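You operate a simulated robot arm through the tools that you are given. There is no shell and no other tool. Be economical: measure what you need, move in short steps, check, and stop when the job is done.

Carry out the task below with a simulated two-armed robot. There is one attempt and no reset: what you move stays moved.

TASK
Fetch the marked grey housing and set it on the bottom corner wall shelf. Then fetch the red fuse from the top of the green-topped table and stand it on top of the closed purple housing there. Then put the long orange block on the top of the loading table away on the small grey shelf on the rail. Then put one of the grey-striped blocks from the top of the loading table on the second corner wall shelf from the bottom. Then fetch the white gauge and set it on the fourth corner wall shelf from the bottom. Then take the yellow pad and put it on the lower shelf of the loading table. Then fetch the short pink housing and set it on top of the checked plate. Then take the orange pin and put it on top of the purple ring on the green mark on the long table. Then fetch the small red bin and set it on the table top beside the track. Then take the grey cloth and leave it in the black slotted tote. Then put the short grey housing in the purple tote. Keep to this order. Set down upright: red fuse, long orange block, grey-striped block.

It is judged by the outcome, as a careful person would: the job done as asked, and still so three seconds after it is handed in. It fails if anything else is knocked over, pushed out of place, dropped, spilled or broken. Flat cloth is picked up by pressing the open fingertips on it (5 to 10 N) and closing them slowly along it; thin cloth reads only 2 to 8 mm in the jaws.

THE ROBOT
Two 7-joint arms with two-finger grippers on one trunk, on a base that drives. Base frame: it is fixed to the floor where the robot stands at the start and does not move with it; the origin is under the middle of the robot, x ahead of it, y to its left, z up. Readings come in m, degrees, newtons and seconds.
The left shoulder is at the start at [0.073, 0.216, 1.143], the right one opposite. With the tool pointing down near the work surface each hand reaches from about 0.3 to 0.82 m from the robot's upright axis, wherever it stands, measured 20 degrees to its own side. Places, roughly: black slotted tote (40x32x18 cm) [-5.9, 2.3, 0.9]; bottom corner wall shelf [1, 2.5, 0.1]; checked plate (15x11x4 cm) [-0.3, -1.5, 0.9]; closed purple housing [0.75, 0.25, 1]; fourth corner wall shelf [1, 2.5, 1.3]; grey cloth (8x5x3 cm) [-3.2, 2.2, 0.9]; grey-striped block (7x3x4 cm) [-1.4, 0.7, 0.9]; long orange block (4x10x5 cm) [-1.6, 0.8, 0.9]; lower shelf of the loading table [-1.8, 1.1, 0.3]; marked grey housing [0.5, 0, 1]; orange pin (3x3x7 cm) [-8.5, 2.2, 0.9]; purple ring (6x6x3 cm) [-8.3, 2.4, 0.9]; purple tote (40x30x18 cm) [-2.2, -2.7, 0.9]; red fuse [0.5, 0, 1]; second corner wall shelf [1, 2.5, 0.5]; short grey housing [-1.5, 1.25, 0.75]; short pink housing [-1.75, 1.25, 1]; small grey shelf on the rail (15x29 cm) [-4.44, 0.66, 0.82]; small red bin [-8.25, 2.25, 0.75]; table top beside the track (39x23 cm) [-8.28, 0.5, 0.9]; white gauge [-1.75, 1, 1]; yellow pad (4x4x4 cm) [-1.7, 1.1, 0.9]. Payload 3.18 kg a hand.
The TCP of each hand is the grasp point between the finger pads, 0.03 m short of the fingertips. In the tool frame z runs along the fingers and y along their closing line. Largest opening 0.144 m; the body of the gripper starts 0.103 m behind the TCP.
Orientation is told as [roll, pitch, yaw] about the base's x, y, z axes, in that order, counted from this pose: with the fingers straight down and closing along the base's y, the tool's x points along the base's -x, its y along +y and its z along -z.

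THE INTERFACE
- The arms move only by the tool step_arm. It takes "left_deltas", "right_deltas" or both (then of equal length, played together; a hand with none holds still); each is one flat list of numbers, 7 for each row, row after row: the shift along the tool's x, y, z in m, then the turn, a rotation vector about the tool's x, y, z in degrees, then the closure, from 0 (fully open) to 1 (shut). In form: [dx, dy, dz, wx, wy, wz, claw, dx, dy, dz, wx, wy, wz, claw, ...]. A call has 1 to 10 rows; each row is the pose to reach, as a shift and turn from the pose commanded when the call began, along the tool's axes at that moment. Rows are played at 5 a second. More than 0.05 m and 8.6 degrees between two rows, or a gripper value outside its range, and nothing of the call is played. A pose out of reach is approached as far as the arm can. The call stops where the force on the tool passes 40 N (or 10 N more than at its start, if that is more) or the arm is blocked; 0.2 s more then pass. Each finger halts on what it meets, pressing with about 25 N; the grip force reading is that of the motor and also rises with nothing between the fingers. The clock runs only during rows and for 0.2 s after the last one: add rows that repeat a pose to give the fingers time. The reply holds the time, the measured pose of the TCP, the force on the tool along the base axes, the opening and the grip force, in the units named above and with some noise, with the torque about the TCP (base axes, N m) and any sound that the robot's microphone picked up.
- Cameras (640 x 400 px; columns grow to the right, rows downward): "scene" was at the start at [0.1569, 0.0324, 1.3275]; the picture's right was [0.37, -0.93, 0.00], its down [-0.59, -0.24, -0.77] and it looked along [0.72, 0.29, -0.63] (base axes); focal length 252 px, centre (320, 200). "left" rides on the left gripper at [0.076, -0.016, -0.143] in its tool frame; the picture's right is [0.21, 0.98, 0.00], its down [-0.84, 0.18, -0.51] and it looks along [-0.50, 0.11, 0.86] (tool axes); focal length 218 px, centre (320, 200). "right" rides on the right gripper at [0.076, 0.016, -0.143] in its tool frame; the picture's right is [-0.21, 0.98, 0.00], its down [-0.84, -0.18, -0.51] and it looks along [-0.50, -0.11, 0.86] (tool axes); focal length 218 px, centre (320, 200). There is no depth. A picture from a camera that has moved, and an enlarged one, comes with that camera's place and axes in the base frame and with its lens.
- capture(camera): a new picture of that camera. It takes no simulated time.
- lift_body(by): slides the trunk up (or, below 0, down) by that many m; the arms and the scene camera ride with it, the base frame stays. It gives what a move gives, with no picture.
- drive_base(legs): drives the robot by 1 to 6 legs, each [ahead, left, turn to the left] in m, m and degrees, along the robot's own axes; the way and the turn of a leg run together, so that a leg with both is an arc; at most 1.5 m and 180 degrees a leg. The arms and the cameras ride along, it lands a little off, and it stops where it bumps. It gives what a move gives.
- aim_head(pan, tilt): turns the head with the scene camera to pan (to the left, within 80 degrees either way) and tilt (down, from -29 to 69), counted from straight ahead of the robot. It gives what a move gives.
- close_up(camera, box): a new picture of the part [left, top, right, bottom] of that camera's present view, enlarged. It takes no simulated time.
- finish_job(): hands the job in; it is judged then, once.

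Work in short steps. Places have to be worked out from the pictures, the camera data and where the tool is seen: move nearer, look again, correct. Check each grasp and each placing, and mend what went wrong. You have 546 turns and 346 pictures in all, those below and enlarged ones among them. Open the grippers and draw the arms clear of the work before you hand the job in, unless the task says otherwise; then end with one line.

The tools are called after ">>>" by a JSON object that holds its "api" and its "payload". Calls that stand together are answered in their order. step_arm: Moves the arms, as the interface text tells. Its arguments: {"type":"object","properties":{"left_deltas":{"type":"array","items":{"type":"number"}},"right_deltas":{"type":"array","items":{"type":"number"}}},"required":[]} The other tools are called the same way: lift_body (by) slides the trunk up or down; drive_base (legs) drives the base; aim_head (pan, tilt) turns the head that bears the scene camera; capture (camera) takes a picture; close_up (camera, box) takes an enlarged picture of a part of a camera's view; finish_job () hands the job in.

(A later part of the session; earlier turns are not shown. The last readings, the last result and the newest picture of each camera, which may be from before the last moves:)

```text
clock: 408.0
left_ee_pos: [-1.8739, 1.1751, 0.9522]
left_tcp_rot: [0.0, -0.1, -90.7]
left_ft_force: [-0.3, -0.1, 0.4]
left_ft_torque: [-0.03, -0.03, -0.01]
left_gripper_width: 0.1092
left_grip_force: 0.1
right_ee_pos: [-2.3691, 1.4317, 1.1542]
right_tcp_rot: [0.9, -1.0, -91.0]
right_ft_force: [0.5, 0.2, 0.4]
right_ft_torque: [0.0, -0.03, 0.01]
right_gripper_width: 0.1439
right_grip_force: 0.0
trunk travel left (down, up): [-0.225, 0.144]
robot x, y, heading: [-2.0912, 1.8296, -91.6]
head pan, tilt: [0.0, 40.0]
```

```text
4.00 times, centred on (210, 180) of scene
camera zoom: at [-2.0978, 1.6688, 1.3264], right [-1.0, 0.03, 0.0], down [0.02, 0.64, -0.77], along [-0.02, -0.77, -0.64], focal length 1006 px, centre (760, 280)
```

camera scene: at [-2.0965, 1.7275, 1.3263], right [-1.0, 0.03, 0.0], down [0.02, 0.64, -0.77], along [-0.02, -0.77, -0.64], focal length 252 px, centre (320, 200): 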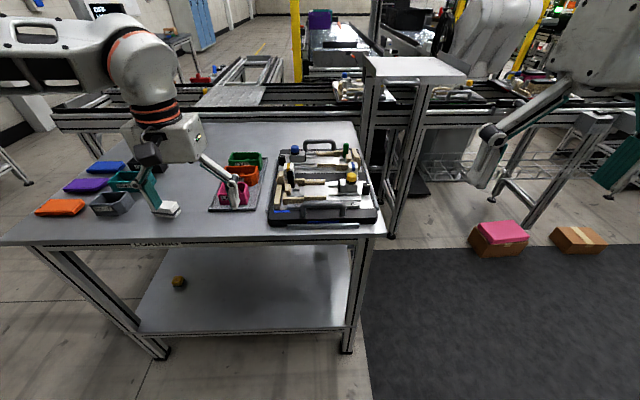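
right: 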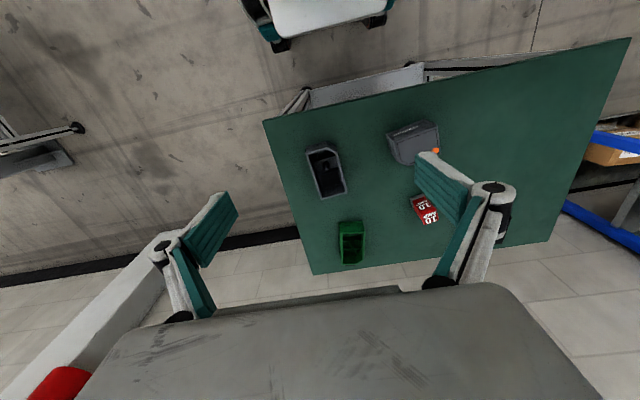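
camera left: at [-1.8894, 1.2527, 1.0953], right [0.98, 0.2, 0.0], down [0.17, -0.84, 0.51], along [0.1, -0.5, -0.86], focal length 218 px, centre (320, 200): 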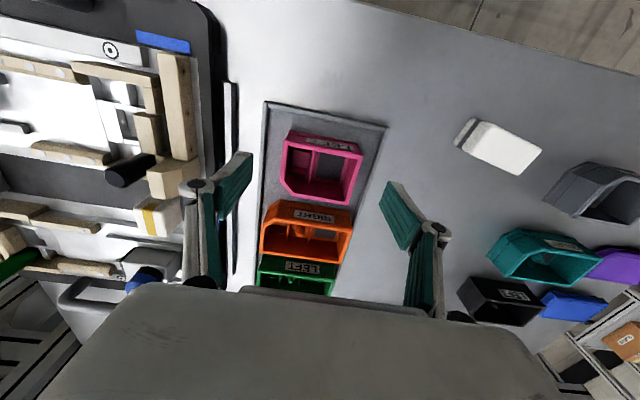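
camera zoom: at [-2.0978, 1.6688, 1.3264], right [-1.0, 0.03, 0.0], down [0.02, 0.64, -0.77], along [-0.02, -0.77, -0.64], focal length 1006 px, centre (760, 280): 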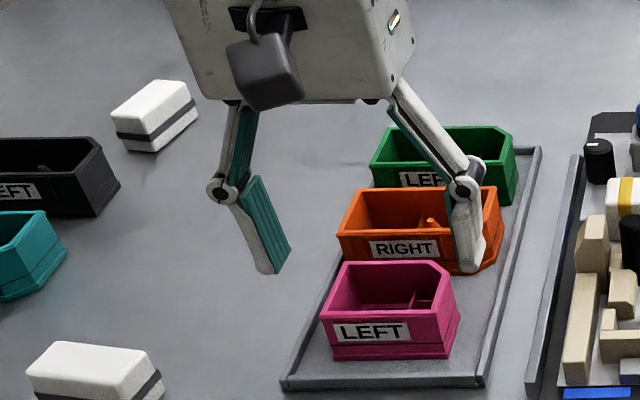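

The pink housing is centred between the tips. I descend 4 cm.

>>> {"api": "step_arm", "payload": {"left_deltas": [0, 0, 0.02, 0, 0, 0, 0.24, 0, 0, 0.04, 0, 0, 0, 0.24]}}

>>> {"api": "close_up", "payload": {"camera": "scene", "box": [130, 130, 290, 230]}}

>>> {"api": "capture", "payload": {"camera": "left"}}

```text
clock: 408.6
left_ee_pos: [-1.875, 1.1745, 0.9145]
left_tcp_rot: [0.1, -0.1, -90.8]
left_ft_force: [-0.4, -0.2, -0.2]
left_ft_torque: [0.04, -0.02, -0.01]
left_gripper_width: 0.1095
left_grip_force: 0.1
right_ee_pos: [-2.3712, 1.4313, 1.1542]
right_tcp_rot: [0.9, -1.0, -91.2]
right_ft_force: [0.0, -0.1, 0.2]
right_ft_torque: [0.02, -0.02, -0.01]
right_gripper_width: 0.1443
right_grip_force: 0.0
trunk travel left (down, up): [-0.225, 0.144]
robot x, y, heading: [-2.0907, 1.8297, -91.8]
head pan, tilt: [0.0, 40.0]
```

```text
4.00 times, centred on (210, 180) of scene
camera zoom: at [-2.0983, 1.6683, 1.3263], right [-1.0, 0.03, 0.0], down [0.02, 0.64, -0.77], along [-0.02, -0.77, -0.64], focal length 1006 px, centre (760, 280)
```

zoom: 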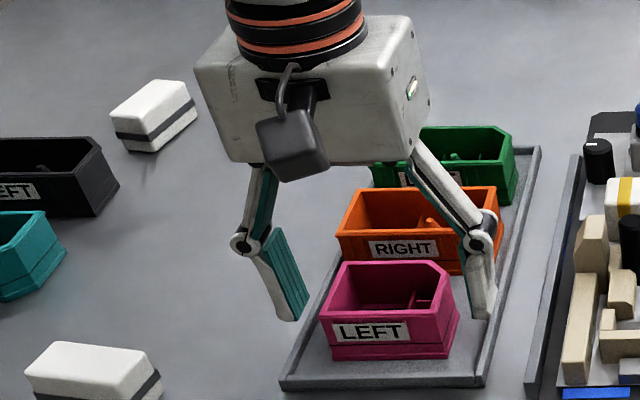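

```text
220 pictures are left
camera left: at [-1.8906, 1.253, 1.0569], right [0.98, 0.19, 0.0], down [0.17, -0.84, 0.51], along [0.1, -0.5, -0.86], focal length 218 px, centre (320, 200)
```

left: 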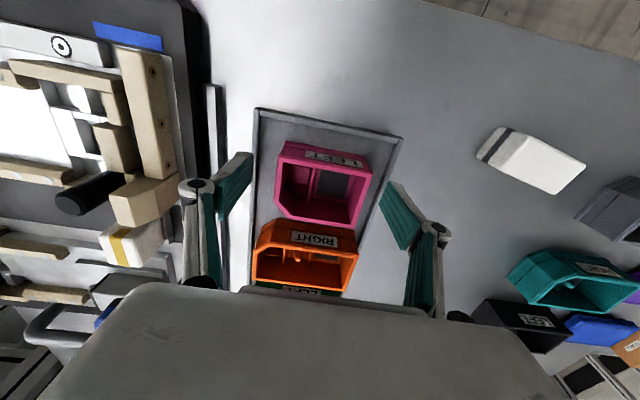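

Well centred. A bit lower, then close.

>>> {"api": "step_arm", "payload": {"left_deltas": [0, 0, 0.01, 0, 0, 0, 0.24, 0, 0, 0.01, 0, 0, 0, 0.35, 0, 0, 0.01, 0, 0, 0, 0.5, 0, 0, 0.01, 0, 0, 0, 0.65, 0, 0, 0.01, 0, 0, 0, 0.75, 0, 0, 0.01, 0, 0, 0, 0.75]}}

>>> {"api": "close_up", "payload": {"camera": "scene", "box": [130, 130, 290, 230]}}

```text
clock: 410.0
left_ee_pos: [-1.8744, 1.1742, 0.9038]
left_tcp_rot: [0.0, -0.2, -90.8]
left_ft_force: [0.2, -0.4, 1.2]
left_ft_torque: [0.0, 0.01, 0.05]
left_gripper_width: 0.0715
left_grip_force: 24.7
right_ee_pos: [-2.3706, 1.4323, 1.1549]
right_tcp_rot: [0.9, -1.0, -91.0]
right_ft_force: [1.2, 0.0, -0.2]
right_ft_torque: [-0.01, 0.02, -0.01]
right_gripper_width: 0.144
right_grip_force: 0.0
trunk travel left (down, up): [-0.225, 0.144]
robot x, y, heading: [-2.0944, 1.8322, -91.9]
head pan, tilt: [0.0, 40.0]
```

```text
4.00 times, centred on (210, 180) of scene
camera zoom: at [-2.0983, 1.6687, 1.3264], right [-1.0, 0.03, 0.0], down [0.02, 0.64, -0.77], along [-0.02, -0.77, -0.64], focal length 1006 px, centre (760, 280)
```

zoom: 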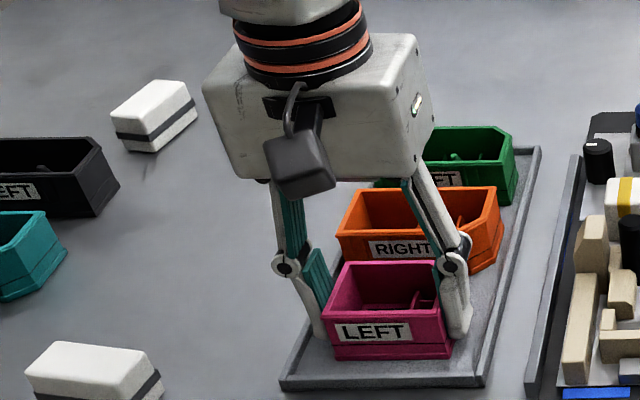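

Gripped (7.15 cm). I lift it and pull back.

>>> {"api": "step_arm", "payload": {"left_deltas": [0, 0, -0.03, 0, 0, 0, 0.75, 0, 0, -0.06, 0, 0, 0, 0.75, 0.01, 0, -0.09, 0, 0, 0, 0.75, 0.04, 0, -0.12, 0, 0, 0, 0.75, 0.07, 0, -0.15, 0, 0, 0, 0.75, 0.1, 0, -0.18, 0, 0, 0, 0.75, 0.13, 0, -0.21, 0, 0, 0, 0.75, 0.16, 0, -0.24, 0, 0, 0, 0.75, 0.19, 0, -0.25, 0, 0, 0, 0.75]}}

>>> {"api": "capture", "payload": {"camera": "scene"}}

```text
clock: 412.0
left_ee_pos: [-1.8715, 1.3663, 1.1516]
left_tcp_rot: [0.0, -0.2, -90.8]
left_ft_force: [0.0, 0.1, -0.6]
left_ft_torque: [0.01, 0.02, 0.02]
left_gripper_width: 0.0714
left_grip_force: 25.0
right_ee_pos: [-2.3704, 1.4317, 1.1546]
right_tcp_rot: [0.9, -1.0, -91.1]
right_ft_force: [0.2, -0.5, 0.4]
right_ft_torque: [0.0, 0.04, 0.01]
right_gripper_width: 0.1442
right_grip_force: 0.1
trunk travel left (down, up): [-0.225, 0.144]
robot x, y, heading: [-2.096, 1.8313, -91.5]
head pan, tilt: [0.0, 40.0]
```

```text
218 pictures are left
camera scene: at [-2.098, 1.6689, 1.3264], right [-1.0, 0.03, 0.0], down [0.02, 0.64, -0.77], along [-0.02, -0.77, -0.64], focal length 252 px, centre (320, 200)
```

scene: 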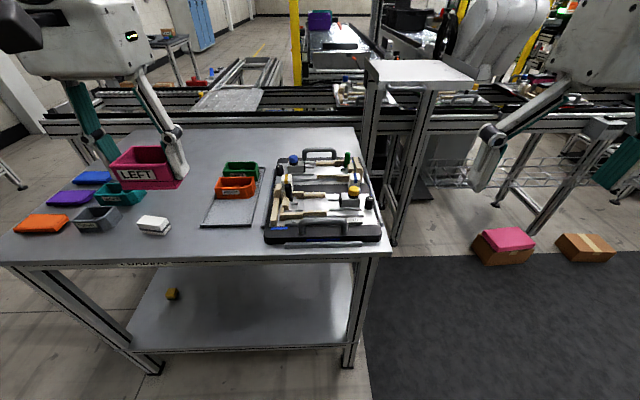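

I drive east out of the aisle, then turn south to look for the checked plate.

>>> {"api": "drive_base", "payload": {"legs": [[-0.05, 0, 91.5], [0.9, 0, 0], [0.85, 0, 0], [0, 0, -90]]}}

>>> {"api": "aim_head", "payload": {"pan": 0, "tilt": 20}}

>>> {"api": "capture", "payload": {"camera": "scene"}}

```text
clock: 428.5
left_ee_pos: [-0.1536, 1.3912, 1.1508]
left_tcp_rot: [0.0, -0.1, -88.6]
left_ft_force: [0.2, 0.8, -1.2]
left_ft_torque: [0.0, -0.01, 0.01]
left_gripper_width: 0.0713
left_grip_force: 24.9
right_ee_pos: [-0.6533, 1.4369, 1.1547]
right_tcp_rot: [0.9, -1.0, -88.8]
right_ft_force: [1.0, 0.0, -0.2]
right_ft_torque: [0.0, 0.02, 0.01]
right_gripper_width: 0.144
right_grip_force: 0.1
trunk travel left (down, up): [-0.225, 0.144]
robot x, y, heading: [-0.3936, 1.8484, -89.4]
head pan, tilt: [0.0, 40.0]
```

```text
clock: 429.3
left_ee_pos: [-0.1522, 1.3897, 1.1495]
left_tcp_rot: [0.0, 0.0, -88.5]
left_ft_force: [-0.2, -0.3, -1.2]
left_ft_torque: [-0.01, -0.02, 0.02]
left_gripper_width: 0.0711
left_grip_force: 25.1
right_ee_pos: [-0.6534, 1.4376, 1.154]
right_tcp_rot: [0.9, -1.0, -88.9]
right_ft_force: [-0.9, -0.1, 0.5]
right_ft_torque: [0.02, -0.02, 0.0]
right_gripper_width: 0.144
right_grip_force: 0.2
trunk travel left (down, up): [-0.225, 0.144]
robot x, y, heading: [-0.3907, 1.8481, -89.3]
head pan, tilt: [0.0, 20.0]
```

```text
217 pictures are left
camera scene: at [-0.3902, 1.6761, 1.3577], right [-1.0, -0.01, 0.0], down [0.0, 0.34, -0.94], along [0.01, -0.94, -0.34], focal length 252 px, centre (320, 200)
```

scene: 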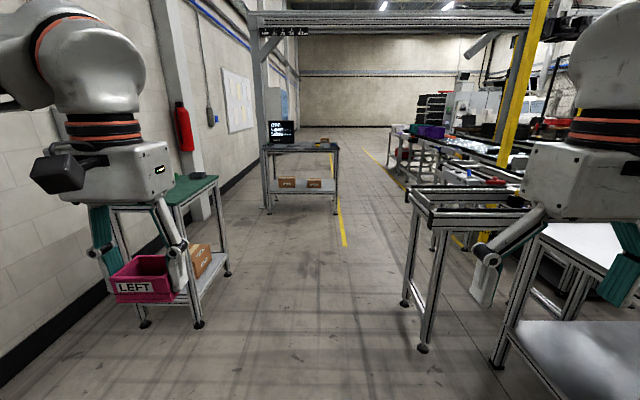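

The desk with the monitor ahead should carry the checked plate. I drive 2.1 m south.

>>> {"api": "drive_base", "payload": {"legs": [[1.05, 0, 0], [1.1, 0, 0]]}}

>>> {"api": "aim_head", "payload": {"pan": 0, "tilt": 25}}

>>> {"api": "capture", "payload": {"camera": "scene"}}

```text
clock: 439.8
left_ee_pos: [-0.1684, -0.7415, 1.1503]
left_tcp_rot: [0.1, -0.1, -90.2]
left_ft_force: [-0.5, 0.4, -1.2]
left_ft_torque: [0.0, 0.01, 0.0]
left_gripper_width: 0.0714
left_grip_force: 24.6
right_ee_pos: [-0.668, -0.6812, 1.1548]
right_tcp_rot: [0.9, -1.0, -90.4]
right_ft_force: [0.2, -1.0, 0.0]
right_ft_torque: [0.01, -0.01, 0.0]
right_gripper_width: 0.144
right_grip_force: 0.0
trunk travel left (down, up): [-0.225, 0.144]
robot x, y, heading: [-0.3921, -0.2797, -91.2]
head pan, tilt: [0.0, 20.0]
```

```text
clock: 440.5
left_ee_pos: [-0.1677, -0.7416, 1.15]
left_tcp_rot: [0.0, -0.1, -90.2]
left_ft_force: [0.4, 0.0, -0.7]
left_ft_torque: [0.04, 0.04, 0.01]
left_gripper_width: 0.0714
left_grip_force: 25.2
right_ee_pos: [-0.667, -0.6823, 1.1544]
right_tcp_rot: [0.9, -1.0, -90.3]
right_ft_force: [-0.3, 0.1, 0.2]
right_ft_torque: [-0.02, -0.01, -0.01]
right_gripper_width: 0.144
right_grip_force: 0.0
trunk travel left (down, up): [-0.225, 0.144]
robot x, y, heading: [-0.3915, -0.2792, -91.5]
head pan, tilt: [0.0, 25.0]
```

```text
216 pictures are left
camera scene: at [-0.398, -0.4485, 1.3497], right [-1.0, 0.02, 0.0], down [0.01, 0.42, -0.91], along [-0.02, -0.91, -0.42], focal length 252 px, centre (320, 200)
```

scene: 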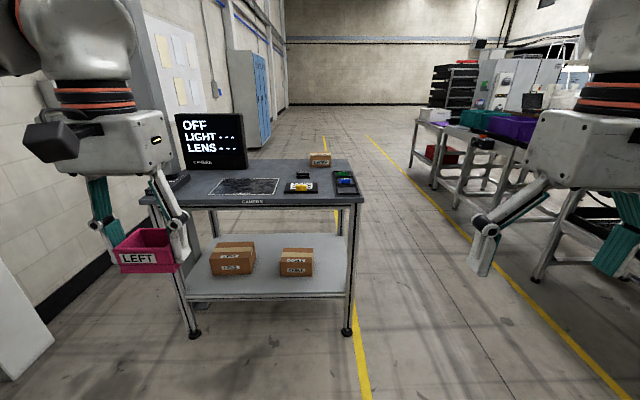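

>>> {"api": "close_up", "payload": {"camera": "scene", "box": [160, 130, 380, 230]}}

```text
2.91 times, centred on (270, 180) of scene
camera zoom: at [-0.398, -0.4485, 1.3497], right [-1.0, 0.02, 0.0], down [0.01, 0.42, -0.91], along [-0.02, -0.91, -0.42], focal length 732 px, centre (466, 258)
```

zoom: 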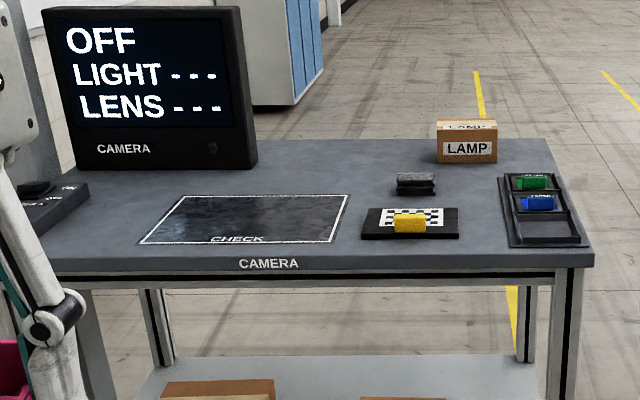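

The checkerboard plate is near (−0.32, −1.53), with a small yellow thing on it. I drive closer.

>>> {"api": "drive_base", "payload": {"legs": [[0.5, -0.2, 1.3]]}}

>>> {"api": "aim_head", "payload": {"pan": 15, "tilt": 40}}

>>> {"api": "capture", "payload": {"camera": "scene"}}

>>> {"api": "capture", "payload": {"camera": "left"}}

```text
clock: 443.6
left_ee_pos: [-0.3652, -1.2364, 1.1494]
left_tcp_rot: [0.0, -0.2, -89.0]
left_ft_force: [-0.5, -0.6, -1.5]
left_ft_torque: [0.06, -0.02, 0.01]
left_gripper_width: 0.0713
left_grip_force: 25.1
right_ee_pos: [-0.866, -1.1848, 1.155]
right_tcp_rot: [1.0, -1.0, -89.2]
right_ft_force: [0.0, -0.3, 0.4]
right_ft_torque: [0.06, -0.02, -0.01]
right_gripper_width: 0.1439
right_grip_force: 0.1
trunk travel left (down, up): [-0.225, 0.144]
robot x, y, heading: [-0.598, -0.7763, -89.9]
head pan, tilt: [0.0, 25.0]
```

```text
clock: 444.4
left_ee_pos: [-0.3647, -1.2344, 1.1499]
left_tcp_rot: [0.0, -0.3, -89.0]
left_ft_force: [0.8, 1.1, -1.4]
left_ft_torque: [0.02, 0.0, -0.01]
left_gripper_width: 0.0713
left_grip_force: 24.0
right_ee_pos: [-0.8642, -1.1849, 1.1558]
right_tcp_rot: [0.9, -1.0, -89.2]
right_ft_force: [-0.8, -0.2, 0.2]
right_ft_torque: [0.0, 0.0, 0.01]
right_gripper_width: 0.1439
right_grip_force: 0.0
trunk travel left (down, up): [-0.225, 0.144]
robot x, y, heading: [-0.5992, -0.7787, -89.8]
head pan, tilt: [15.0, 40.0]
```

```text
214 pictures are left
camera scene: at [-0.5785, -0.9369, 1.3265], right [-0.97, -0.26, 0.0], down [-0.17, 0.62, -0.77], along [0.2, -0.74, -0.64], focal length 252 px, centre (320, 200)
```

scene: 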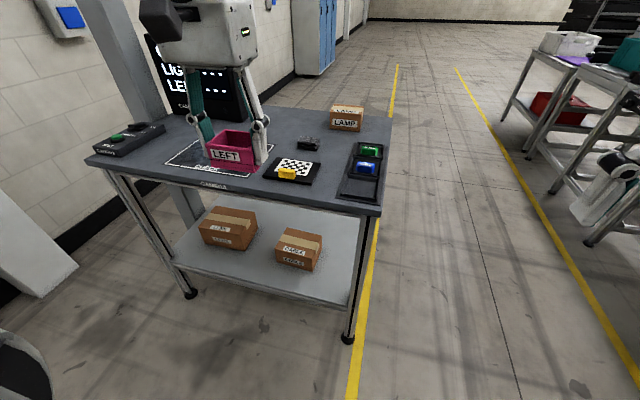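

```text
213 pictures are left
camera left: at [-0.3829, -1.1576, 1.293], right [0.97, 0.23, 0.0], down [0.19, -0.84, 0.51], along [0.12, -0.5, -0.86], focal length 218 px, centre (320, 200)
```

left: 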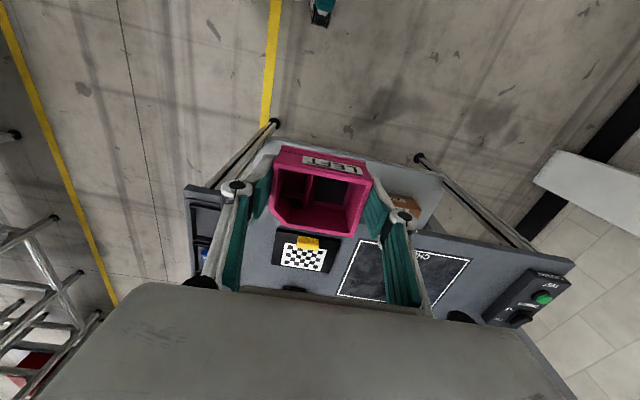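

>>> {"api": "close_up", "payload": {"camera": "scene", "box": [250, 120, 390, 200]}}

>>> {"api": "close_up", "payload": {"camera": "left", "box": [240, 200, 380, 290]}}

```text
4.57 times, centred on (320, 160) of scene
camera zoom: at [-0.5785, -0.9369, 1.3265], right [-0.97, -0.26, 0.0], down [-0.17, 0.62, -0.77], along [0.2, -0.74, -0.64], focal length 1150 px, centre (320, 383)
```

zoom: 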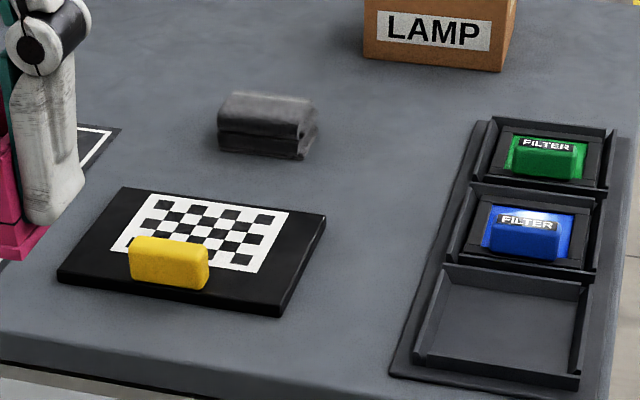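

```text
4.44 times, centred on (310, 245) of left
camera zoom: at [-0.3829, -1.1576, 1.293], right [0.97, 0.23, 0.0], down [0.19, -0.84, 0.51], along [0.12, -0.5, -0.86], focal length 970 px, centre (364, 0)
```

zoom: 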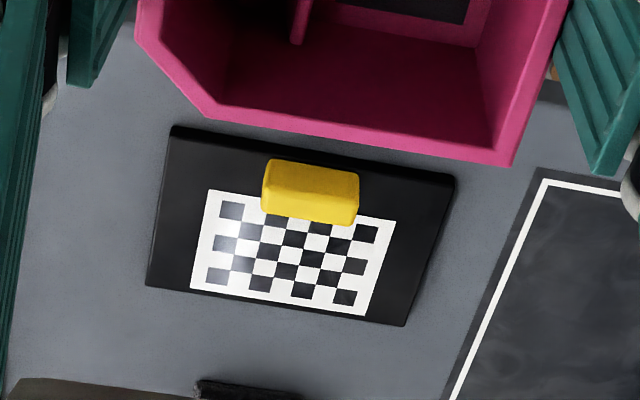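

Plate top is z≈0.915, x −0.405…−0.261, y −1.469…−1.583, with its yellow grip at the near side. The pink housing fits behind the grip, centred at (−0.333, −1.541). I drive 10 cm closer first.

>>> {"api": "drive_base", "payload": {"legs": [[0.1, 0, 0]]}}

>>> {"api": "step_arm", "payload": {"left_deltas": [-0.03, 0.005, 0.01, 0, 0, 0, 0.75, -0.06, 0.01, 0.03, 0, 0, 0, 0.75, -0.1, 0.018, 0.05, 0, 0, 0, 0.75, -0.14, 0.025, 0.07, 0, 0, 0.5, 0.75, -0.18, 0.03, 0.09, 0, 0, 1, 0.75, -0.206, 0.035, 0.11, 0, 0, 1, 0.75, -0.206, 0.035, 0.11, 0, 0, 1, 0.75]}}

>>> {"api": "capture", "payload": {"camera": "left"}}

>>> {"api": "close_up", "payload": {"camera": "scene", "box": [210, 130, 350, 230]}}

```text
clock: 445.5
left_ee_pos: [-0.3645, -1.3357, 1.1507]
left_tcp_rot: [0.0, -0.1, -88.9]
left_ft_force: [-0.3, 0.1, -1.4]
left_ft_torque: [0.03, 0.0, 0.0]
left_gripper_width: 0.0712
left_grip_force: 25.0
right_ee_pos: [-0.865, -1.2854, 1.155]
right_tcp_rot: [0.9, -1.0, -89.3]
right_ft_force: [-0.4, 0.3, 0.0]
right_ft_torque: [0.03, -0.01, -0.01]
right_gripper_width: 0.1437
right_grip_force: 0.1
trunk travel left (down, up): [-0.225, 0.144]
robot x, y, heading: [-0.6002, -0.8776, -89.8]
head pan, tilt: [15.0, 40.0]
```

```text
clock: 447.1
left_ee_pos: [-0.3353, -1.4833, 1.0766]
left_tcp_rot: [0.1, -0.2, -89.5]
left_ft_force: [-0.8, -0.7, -0.8]
left_ft_torque: [-0.04, 0.02, -0.02]
left_gripper_width: 0.0712
left_grip_force: 25.4
left hand out of reach, approached as far as the arm can: row 5, 6, 7
right_ee_pos: [-0.8659, -1.2839, 1.1549]
right_tcp_rot: [0.9, -1.0, -89.4]
right_ft_force: [0.5, -0.1, -0.1]
right_ft_torque: [-0.03, 0.02, 0.0]
right_gripper_width: 0.1442
right_grip_force: 0.1
trunk travel left (down, up): [-0.225, 0.144]
robot x, y, heading: [-0.6003, -0.8769, -89.7]
head pan, tilt: [15.0, 40.0]
```

```text
210 pictures are left
camera left: at [-0.3523, -1.406, 1.22], right [0.98, 0.22, 0.0], down [0.19, -0.84, 0.51], along [0.11, -0.5, -0.86], focal length 218 px, centre (320, 200)
```

left: 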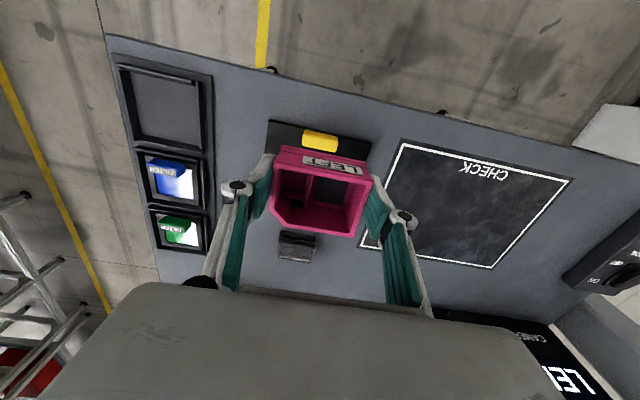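

```text
4.00 times, centred on (280, 180) of scene
camera zoom: at [-0.5784, -1.0367, 1.3264], right [-0.97, -0.26, 0.0], down [-0.17, 0.62, -0.77], along [0.2, -0.74, -0.64], focal length 1006 px, centre (480, 280)
```

zoom: 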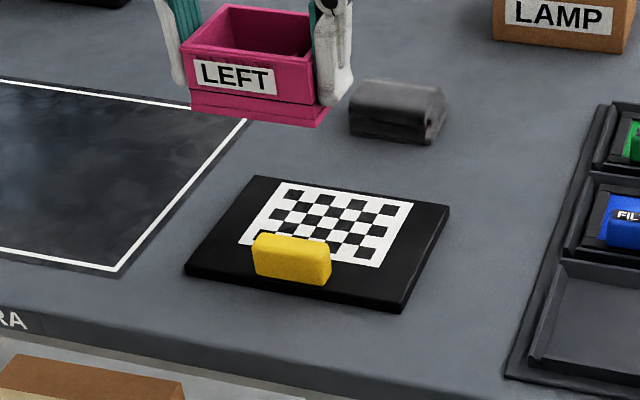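

Another 6 cm ahead with the base brings the hand over the spot.

>>> {"api": "drive_base", "payload": {"legs": [[0.059, 0.001, 0]]}}

>>> {"api": "step_arm", "payload": {"left_deltas": [0, 0, 0.03, 0, 0, 0, 0.75, 0, 0, 0.06, 0, 0, 0, 0.75, 0, 0, 0.085, 0, 0, 0, 0.75, 0, 0, 0.085, 0, 0, 0, 0.75]}}

>>> {"api": "capture", "payload": {"camera": "left"}}

>>> {"api": "close_up", "payload": {"camera": "scene", "box": [210, 130, 350, 230]}}

```text
clock: 448.1
left_ee_pos: [-0.3354, -1.545, 1.0756]
left_tcp_rot: [-0.1, -0.1, -89.7]
left_ft_force: [0.2, -1.6, -1.8]
left_ft_torque: [0.07, -0.01, -0.04]
left_gripper_width: 0.0714
left_grip_force: 24.7
right_ee_pos: [-0.8646, -1.3454, 1.1559]
right_tcp_rot: [0.8, -0.8, -89.3]
right_ft_force: [0.2, -0.8, 0.0]
right_ft_torque: [0.03, -0.02, 0.02]
right_gripper_width: 0.144
right_grip_force: 0.0
trunk travel left (down, up): [-0.225, 0.144]
robot x, y, heading: [-0.5996, -0.9349, -90.0]
head pan, tilt: [15.0, 40.0]
```

```text
clock: 449.1
left_ee_pos: [-0.3344, -1.5437, 0.9917]
left_tcp_rot: [0.0, -0.2, -89.6]
left_ft_force: [-0.2, 0.7, -1.5]
left_ft_torque: [0.0, 0.02, -0.01]
left_gripper_width: 0.0712
left_grip_force: 25.5
right_ee_pos: [-0.865, -1.3433, 1.1556]
right_tcp_rot: [0.9, -1.0, -89.4]
right_ft_force: [0.5, 0.0, 0.0]
right_ft_torque: [0.01, 0.01, 0.03]
right_gripper_width: 0.1441
right_grip_force: 0.1
trunk travel left (down, up): [-0.225, 0.144]
robot x, y, heading: [-0.6013, -0.9404, -90.0]
head pan, tilt: [15.0, 40.0]
```

```text
208 pictures are left
camera left: at [-0.3508, -1.4659, 1.134], right [0.98, 0.21, 0.0], down [0.18, -0.84, 0.51], along [0.11, -0.5, -0.86], focal length 218 px, centre (320, 200)
```

left: 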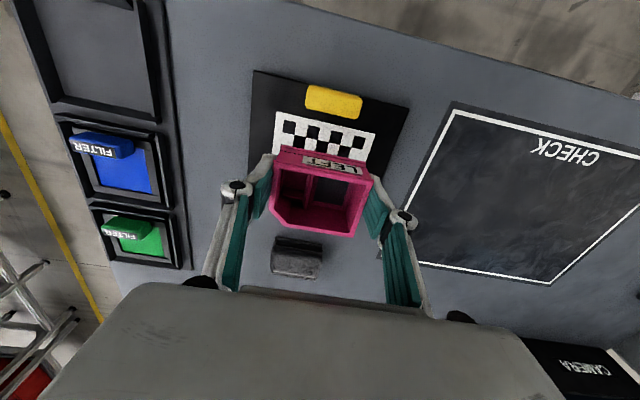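

```text
4.00 times, centred on (280, 180) of scene
camera zoom: at [-0.5776, -1.0958, 1.3265], right [-0.97, -0.26, 0.0], down [-0.17, 0.62, -0.77], along [0.2, -0.74, -0.64], focal length 1006 px, centre (480, 280)
```

zoom: 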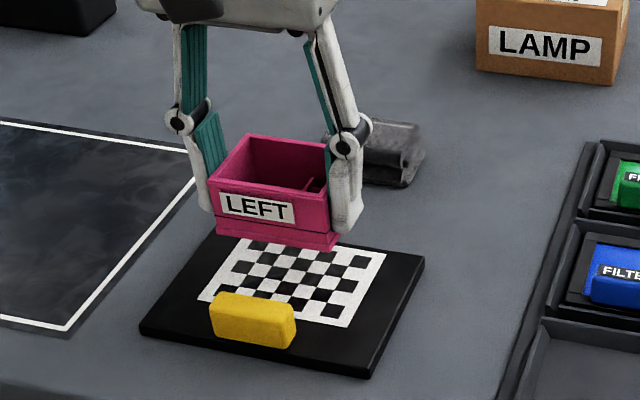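

Alignment good. I lower to contact in small steps.

>>> {"api": "step_arm", "payload": {"left_deltas": [0.003, 0, 0.015, 0, 0, 0, 0.75, 0.003, 0, 0.027, 0, 0, 0, 0.75, 0.003, 0, 0.032, 0, 0, 0, 0.75, 0.003, 0, 0.036, 0, 0, 0, 0.75, 0.003, 0, 0.04, 0, 0, 0, 0.75]}}

>>> {"api": "close_up", "payload": {"camera": "scene", "box": [210, 130, 350, 230]}}

```text
clock: 450.3
left_ee_pos: [-0.3343, -1.5399, 0.9527]
left_tcp_rot: [0.0, -0.2, -89.6]
left_ft_force: [0.4, 0.1, -0.5]
left_ft_torque: [-0.01, -0.03, 0.0]
left_gripper_width: 0.0709
left_grip_force: 25.3
right_ee_pos: [-0.8646, -1.3443, 1.1546]
right_tcp_rot: [0.7, -1.0, -89.4]
right_ft_force: [-0.7, 0.7, -0.1]
right_ft_torque: [0.02, -0.02, -0.02]
right_gripper_width: 0.1439
right_grip_force: 0.1
trunk travel left (down, up): [-0.225, 0.144]
robot x, y, heading: [-0.6019, -0.9403, -89.8]
head pan, tilt: [15.0, 40.0]
```

```text
4.00 times, centred on (280, 180) of scene
camera zoom: at [-0.5774, -1.0963, 1.3263], right [-0.97, -0.26, 0.0], down [-0.17, 0.62, -0.77], along [0.2, -0.74, -0.64], focal length 1006 px, centre (480, 280)
```

zoom: 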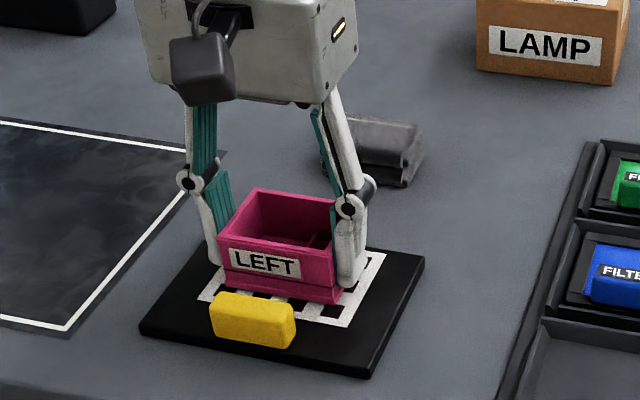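

Not yet in contact; continuing down slowly.

>>> {"api": "step_arm", "payload": {"left_deltas": [0, 0, 0.005, 0, 0, 0, 0.75, 0, 0, 0.009, 0, 0, 0, 0.75, 0, 0, 0.013, 0, 0, 0, 0.75]}}

>>> {"api": "close_up", "payload": {"camera": "scene", "box": [210, 130, 350, 230]}}

```text
clock: 451.1
left_ee_pos: [-0.3356, -1.5414, 0.9423]
left_tcp_rot: [0.0, -0.4, -89.7]
left_ft_force: [2.4, -0.9, 21.5]
left_ft_torque: [-0.13, -0.01, 0.11]
left_gripper_width: 0.0712
left_grip_force: 25.1
right_ee_pos: [-0.8646, -1.3422, 1.1559]
right_tcp_rot: [0.9, -1.2, -89.3]
right_ft_force: [-0.2, 0.6, -0.5]
right_ft_torque: [0.01, 0.0, 0.02]
right_gripper_width: 0.1441
right_grip_force: 0.1
trunk travel left (down, up): [-0.225, 0.144]
robot x, y, heading: [-0.6006, -0.9369, -89.9]
head pan, tilt: [15.0, 40.0]
```

```text
4.00 times, centred on (280, 180) of scene
camera zoom: at [-0.5779, -1.0944, 1.3269], right [-0.97, -0.26, 0.0], down [-0.17, 0.62, -0.77], along [0.2, -0.74, -0.64], focal length 1006 px, centre (480, 280)
```

zoom: 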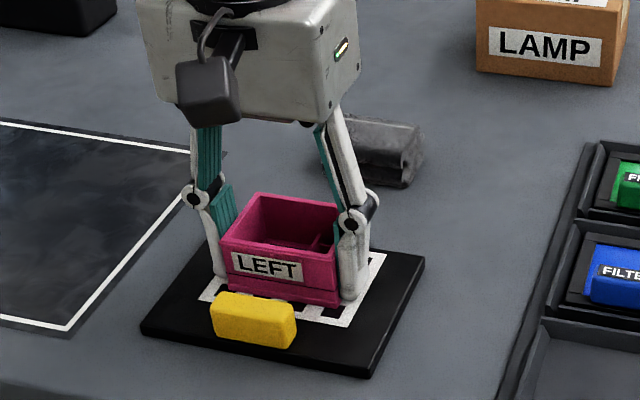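

On the plate. I release and rise straight up.

>>> {"api": "step_arm", "payload": {"left_deltas": [0, 0, -0.002, 0, 0, 0, 0.65, 0, 0, -0.002, 0, 0, 0, 0.5, 0, 0, -0.002, 0, 0, 0, 0.35, 0, 0, -0.002, 0, 0, 0, 0.35, 0, 0, -0.04, 0, 0, 0, 0.35, 0, 0, -0.08, 0, 0, 0, 0.35, 0, 0, -0.11, 0, 0, 0, 0.35]}}

>>> {"api": "close_up", "payload": {"camera": "scene", "box": [210, 130, 350, 230]}}

```text
clock: 452.7
left_ee_pos: [-0.3336, -1.5394, 1.0491]
left_tcp_rot: [0.1, -0.3, -89.7]
left_ft_force: [0.2, 0.2, 0.2]
left_ft_torque: [-0.01, -0.02, 0.01]
left_gripper_width: 0.0939
left_grip_force: 0.0
right_ee_pos: [-0.8647, -1.3431, 1.1553]
right_tcp_rot: [0.9, -1.0, -89.3]
right_ft_force: [-0.5, 0.4, 0.2]
right_ft_torque: [-0.02, 0.0, -0.02]
right_gripper_width: 0.1438
right_grip_force: 0.1
trunk travel left (down, up): [-0.225, 0.144]
robot x, y, heading: [-0.5986, -0.9405, -89.9]
head pan, tilt: [15.0, 40.0]
```

```text
4.00 times, centred on (280, 180) of scene
camera zoom: at [-0.578, -1.0957, 1.3265], right [-0.97, -0.26, 0.0], down [-0.17, 0.62, -0.77], along [0.2, -0.74, -0.64], focal length 1006 px, centre (480, 280)
```

zoom: 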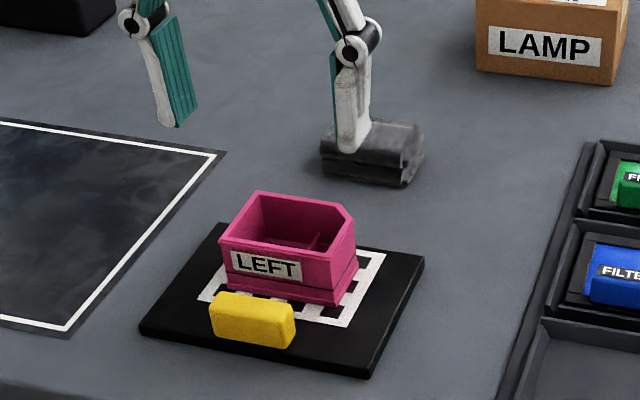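

Pink housing placed. I retract the arm and start the long drive back north and then west.

>>> {"api": "step_arm", "payload": {"left_deltas": [0.03, 0, -0.02, 0, 0, 0, 0, 0.06, 0, -0.04, 0, 0, 0, 0, 0.1, 0, -0.06, 0, 0, 0, 0, 0.14, 0, -0.08, 0, 0, 0, 0, 0.18, 0, -0.1, 0, 0, 0, 0, 0.2, 0.01, -0.11, 0, 0, 0, 0]}}

>>> {"api": "drive_base", "payload": {"legs": [[-0.35, 0, 0], [0, 0.18, 179], [1.1, 0, 0], [1.1, 0, 0], [0, 0, 90]]}}

>>> {"api": "aim_head", "payload": {"pan": 0, "tilt": 15}}

>>> {"api": "capture", "payload": {"camera": "scene"}}

```text
clock: 454.1
left_ee_pos: [-0.3252, -1.3396, 1.1577]
left_tcp_rot: [-0.1, -0.1, -89.7]
left_ft_force: [0.1, -0.2, 0.5]
left_ft_torque: [0.0, -0.01, 0.0]
left_gripper_width: 0.1438
left_grip_force: 0.0
right_ee_pos: [-0.864, -1.3443, 1.1548]
right_tcp_rot: [0.9, -1.0, -89.2]
right_ft_force: [0.7, -0.8, -0.2]
right_ft_torque: [0.01, 0.02, -0.03]
right_gripper_width: 0.1439
right_grip_force: 0.1
trunk travel left (down, up): [-0.225, 0.144]
robot x, y, heading: [-0.6026, -0.9379, -89.9]
head pan, tilt: [15.0, 40.0]
```

```text
clock: 477.9
left_ee_pos: [-0.8536, 1.5174, 1.1563]
left_tcp_rot: [0.0, -0.1, 175.4]
left_ft_force: [-0.2, -0.2, 0.1]
left_ft_torque: [0.01, 0.0, -0.02]
left_gripper_width: 0.1442
left_grip_force: 0.1
right_ee_pos: [-0.8102, 2.0552, 1.1558]
right_tcp_rot: [0.8, -1.0, 175.7]
right_ft_force: [1.1, 0.3, -0.3]
right_ft_torque: [0.04, 0.0, 0.01]
right_gripper_width: 0.1439
right_grip_force: 0.1
trunk travel left (down, up): [-0.225, 0.144]
robot x, y, heading: [-0.4313, 1.758, 175.0]
head pan, tilt: [15.0, 40.0]
cut short: leg 2
```

```text
clock: 478.8
left_ee_pos: [-0.8534, 1.5186, 1.1577]
left_tcp_rot: [0.1, -0.1, 175.3]
left_ft_force: [-0.1, -0.6, -0.5]
left_ft_torque: [0.0, 0.0, 0.01]
left_gripper_width: 0.1439
left_grip_force: 0.1
right_ee_pos: [-0.8101, 2.0557, 1.1541]
right_tcp_rot: [0.9, -1.0, 175.6]
right_ft_force: [0.1, 0.3, -0.4]
right_ft_torque: [-0.01, 0.0, 0.04]
right_gripper_width: 0.144
right_grip_force: 0.1
trunk travel left (down, up): [-0.225, 0.144]
robot x, y, heading: [-0.4306, 1.753, 174.8]
head pan, tilt: [0.0, 15.0]
```

```text
203 pictures are left
camera scene: at [-0.5974, 1.7715, 1.3659], right [0.09, 1.0, 0.0], down [0.26, -0.02, -0.97], along [-0.96, 0.08, -0.26], focal length 252 px, centre (320, 200)
```

scene: 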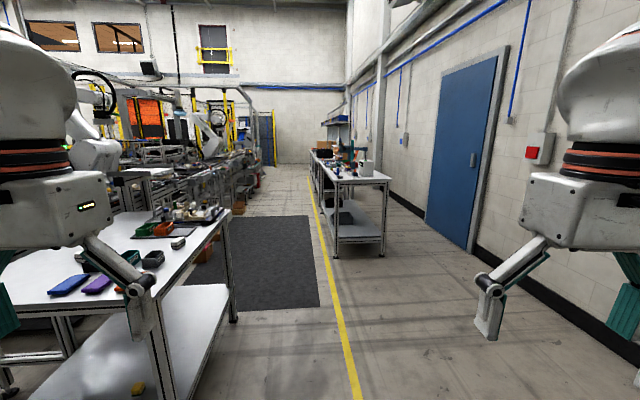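

Clear. I square up and drive west along the aisle.

>>> {"api": "drive_base", "payload": {"legs": [[0, 0.12, 5.2], [1.4, 0, 0], [1.4, 0, 0], [1.4, 0, 0], [1.3, 0, 0]]}}

>>> {"api": "capture", "payload": {"camera": "scene"}}

```text
clock: 506.3
left_ee_pos: [-6.3063, 1.3905, 1.1565]
left_tcp_rot: [0.0, -0.1, -179.5]
left_ft_force: [-0.2, -0.1, 0.2]
left_ft_torque: [-0.02, -0.02, 0.0]
left_gripper_width: 0.1439
left_grip_force: 0.0
right_ee_pos: [-6.313, 1.9293, 1.1545]
right_tcp_rot: [0.8, -1.0, -179.1]
right_ft_force: [-0.4, -0.3, 0.1]
right_ft_torque: [0.02, -0.03, 0.0]
right_gripper_width: 0.144
right_grip_force: 0.1
trunk travel left (down, up): [-0.225, 0.144]
robot x, y, heading: [-5.9052, 1.6688, -179.7]
head pan, tilt: [0.0, 15.0]
```

```text
202 pictures are left
camera scene: at [-6.0748, 1.6666, 1.3659], right [0.0, 1.0, 0.0], down [0.26, 0.0, -0.97], along [-0.97, 0.0, -0.26], focal length 252 px, centre (320, 200)
```

scene: 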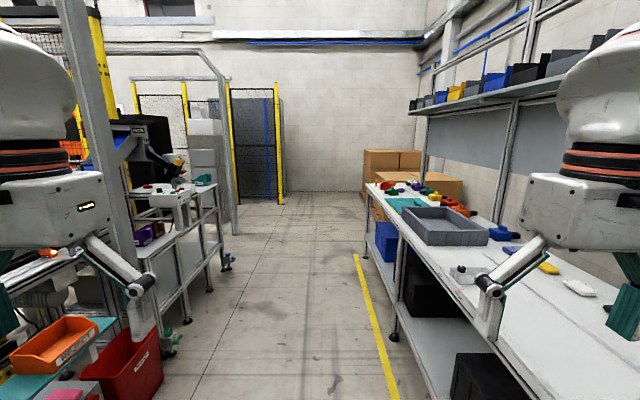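

The long table is on the right. I drive on to about x −8.1 and turn to face it.

>>> {"api": "drive_base", "payload": {"legs": [[1.1, 0.1, 0], [1.05, 0, 0], [0, 0, -90]]}}

>>> {"api": "aim_head", "payload": {"pan": 0, "tilt": 30}}

>>> {"api": "capture", "payload": {"camera": "scene"}}

```text
clock: 520.6
left_ee_pos: [-8.2929, 1.9518, 1.1561]
left_tcp_rot: [0.0, -0.1, 90.1]
left_ft_force: [0.4, 0.0, -0.2]
left_ft_torque: [0.03, 0.0, -0.01]
left_gripper_width: 0.1438
left_grip_force: 0.1
right_ee_pos: [-7.7526, 1.9521, 1.1549]
right_tcp_rot: [0.9, -1.0, 90.5]
right_ft_force: [-0.1, 1.0, 0.5]
right_ft_torque: [-0.02, 0.01, -0.02]
right_gripper_width: 0.1442
right_grip_force: 0.0
trunk travel left (down, up): [-0.225, 0.144]
robot x, y, heading: [-8.0243, 1.5487, 89.9]
head pan, tilt: [0.0, 15.0]
```

```text
clock: 521.4
left_ee_pos: [-8.2937, 1.95, 1.156]
left_tcp_rot: [0.0, -0.1, 90.1]
left_ft_force: [0.2, -0.1, 0.3]
left_ft_torque: [0.0, 0.01, 0.0]
left_gripper_width: 0.144
left_grip_force: 0.1
right_ee_pos: [-7.7541, 1.9527, 1.155]
right_tcp_rot: [0.9, -1.1, 90.5]
right_ft_force: [0.4, -0.1, 0.2]
right_ft_torque: [0.01, -0.02, 0.03]
right_gripper_width: 0.1439
right_grip_force: 0.0
trunk travel left (down, up): [-0.225, 0.144]
robot x, y, heading: [-8.0197, 1.5476, 89.7]
head pan, tilt: [0.0, 30.0]
```

```text
201 pictures are left
camera scene: at [-8.0187, 1.7149, 1.3418], right [1.0, 0.0, 0.0], down [0.0, -0.5, -0.87], along [0.0, 0.87, -0.5], focal length 252 px, centre (320, 200)
```

scene: 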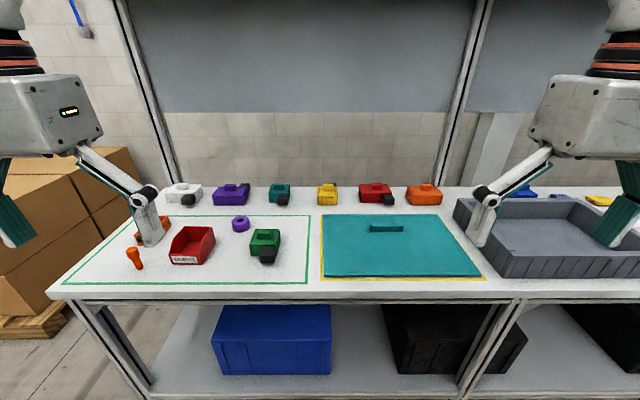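

>>> {"api": "close_up", "payload": {"camera": "scene", "box": [60, 170, 320, 300]}}

>>> {"api": "capture", "payload": {"camera": "left"}}

```text
2.46 times, centred on (190, 235) of scene
camera zoom: at [-8.0187, 1.7149, 1.3418], right [1.0, 0.0, 0.0], down [0.0, -0.5, -0.87], along [0.0, 0.87, -0.5], focal length 619 px, centre (640, 114)
```

zoom: 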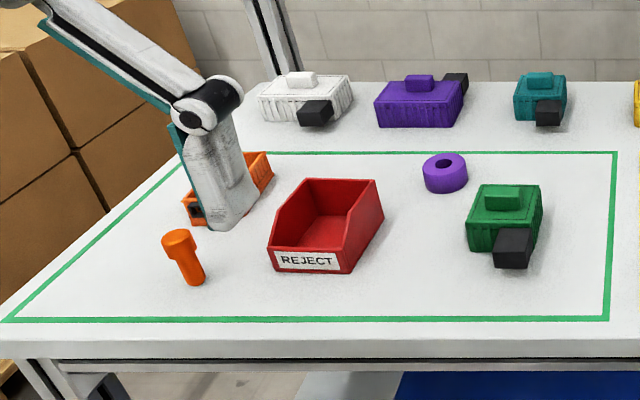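

```text
199 pictures are left
camera left: at [-8.2763, 1.8749, 1.3], right [-0.98, -0.21, 0.0], down [-0.18, 0.84, 0.51], along [-0.11, 0.5, -0.86], focal length 218 px, centre (320, 200)
```

left: 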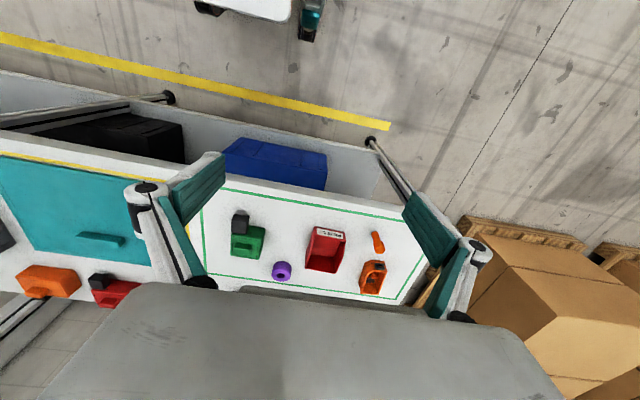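

I take a closer look at the pin and the ring from the wrist camera.

>>> {"api": "close_up", "payload": {"camera": "left", "box": [220, 190, 440, 310]}}

>>> {"api": "close_up", "payload": {"camera": "scene", "box": [215, 205, 265, 245]}}

```text
2.91 times, centred on (330, 250) of left
camera zoom: at [-8.2763, 1.8749, 1.3], right [-0.98, -0.21, 0.0], down [-0.18, 0.84, 0.51], along [-0.11, 0.5, -0.86], focal length 635 px, centre (291, 54)
```

zoom: 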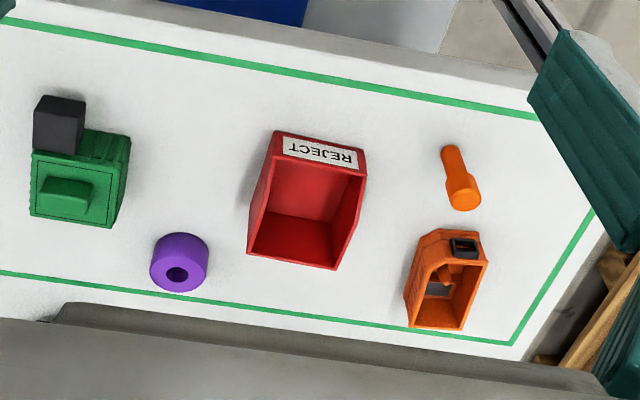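

```text
10.00 times, centred on (240, 225) of scene
camera zoom: at [-8.0187, 1.7149, 1.3418], right [1.0, 0.0, 0.0], down [0.0, -0.5, -0.87], along [0.0, 0.87, -0.5], focal length 2515 px, centre (1120, -50)
```

zoom: 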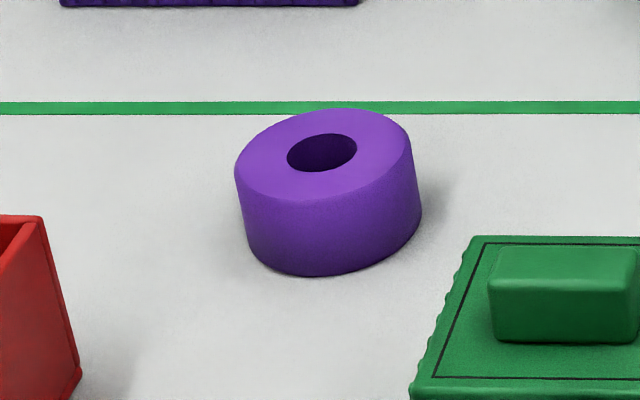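

I zoom strongly on the pin to compare stem width with the ring's hole.

>>> {"api": "close_up", "payload": {"camera": "scene", "box": [115, 235, 165, 275]}}

```text
10.00 times, centred on (140, 255) of scene
camera zoom: at [-8.0187, 1.7149, 1.3418], right [1.0, 0.0, 0.0], down [0.0, -0.5, -0.87], along [0.0, 0.87, -0.5], focal length 2515 px, centre (2120, -350)
```

zoom: 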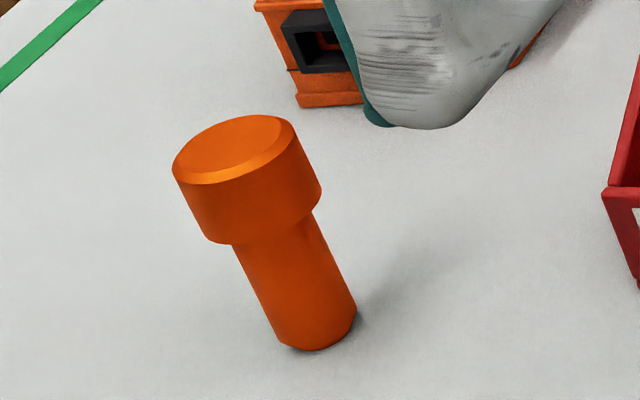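

From both cameras: table z≈0.855, pin base (−8.494, 2.199), ring centre (−8.274, 2.383) with top z≈0.881. The pin's stem is narrower than the hole, so I will stand the pin on the ring's flat rim. I drive closer.

>>> {"api": "drive_base", "payload": {"legs": [[0.14, 0.22, 0.3]]}}

>>> {"api": "aim_head", "payload": {"pan": 8, "tilt": 40}}

>>> {"api": "capture", "payload": {"camera": "scene"}}

>>> {"api": "capture", "payload": {"camera": "left"}}

```text
clock: 523.9
left_ee_pos: [-8.5096, 2.0906, 1.1567]
left_tcp_rot: [0.0, -0.1, 90.3]
left_ft_force: [-0.2, 0.2, 0.0]
left_ft_torque: [-0.02, -0.01, -0.01]
left_gripper_width: 0.144
left_grip_force: 0.1
right_ee_pos: [-7.9712, 2.0921, 1.1542]
right_tcp_rot: [0.8, -1.0, 90.6]
right_ft_force: [-0.6, -0.1, 0.2]
right_ft_torque: [0.0, 0.01, -0.03]
right_gripper_width: 0.1439
right_grip_force: 0.2
trunk travel left (down, up): [-0.225, 0.144]
robot x, y, heading: [-8.2332, 1.6872, 90.0]
head pan, tilt: [0.0, 30.0]
```

```text
clock: 524.6
left_ee_pos: [-8.509, 2.0906, 1.1566]
left_tcp_rot: [0.1, -0.2, 90.3]
left_ft_force: [0.2, 0.5, -0.2]
left_ft_torque: [0.0, 0.02, -0.01]
left_gripper_width: 0.144
left_grip_force: 0.2
right_ee_pos: [-7.9713, 2.0933, 1.1544]
right_tcp_rot: [0.9, -1.0, 90.6]
right_ft_force: [0.5, -0.3, 0.0]
right_ft_torque: [0.01, 0.01, 0.0]
right_gripper_width: 0.1439
right_grip_force: 0.1
trunk travel left (down, up): [-0.225, 0.144]
robot x, y, heading: [-8.2353, 1.6859, 90.2]
head pan, tilt: [8.0, 40.0]
```

```text
195 pictures are left
camera scene: at [-8.2467, 1.8481, 1.3264], right [0.99, 0.14, 0.0], down [0.09, -0.64, -0.77], along [-0.11, 0.76, -0.64], focal length 252 px, centre (320, 200)
```

scene: 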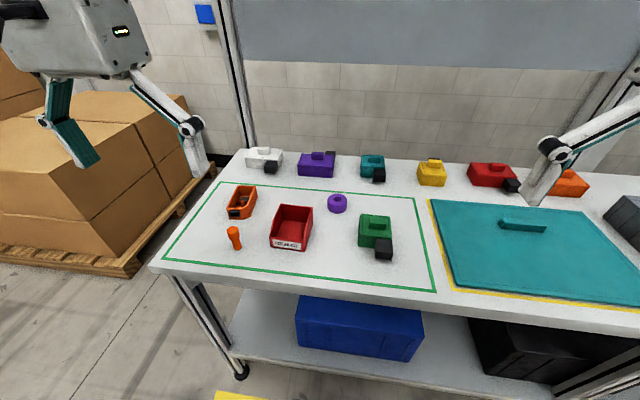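

```text
194 pictures are left
camera left: at [-8.4928, 2.0136, 1.3001], right [-0.98, -0.21, 0.0], down [-0.18, 0.84, 0.51], along [-0.11, 0.5, -0.86], focal length 218 px, centre (320, 200)
```

left: 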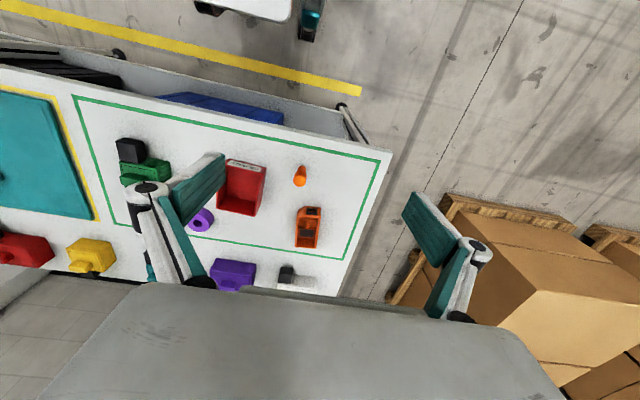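

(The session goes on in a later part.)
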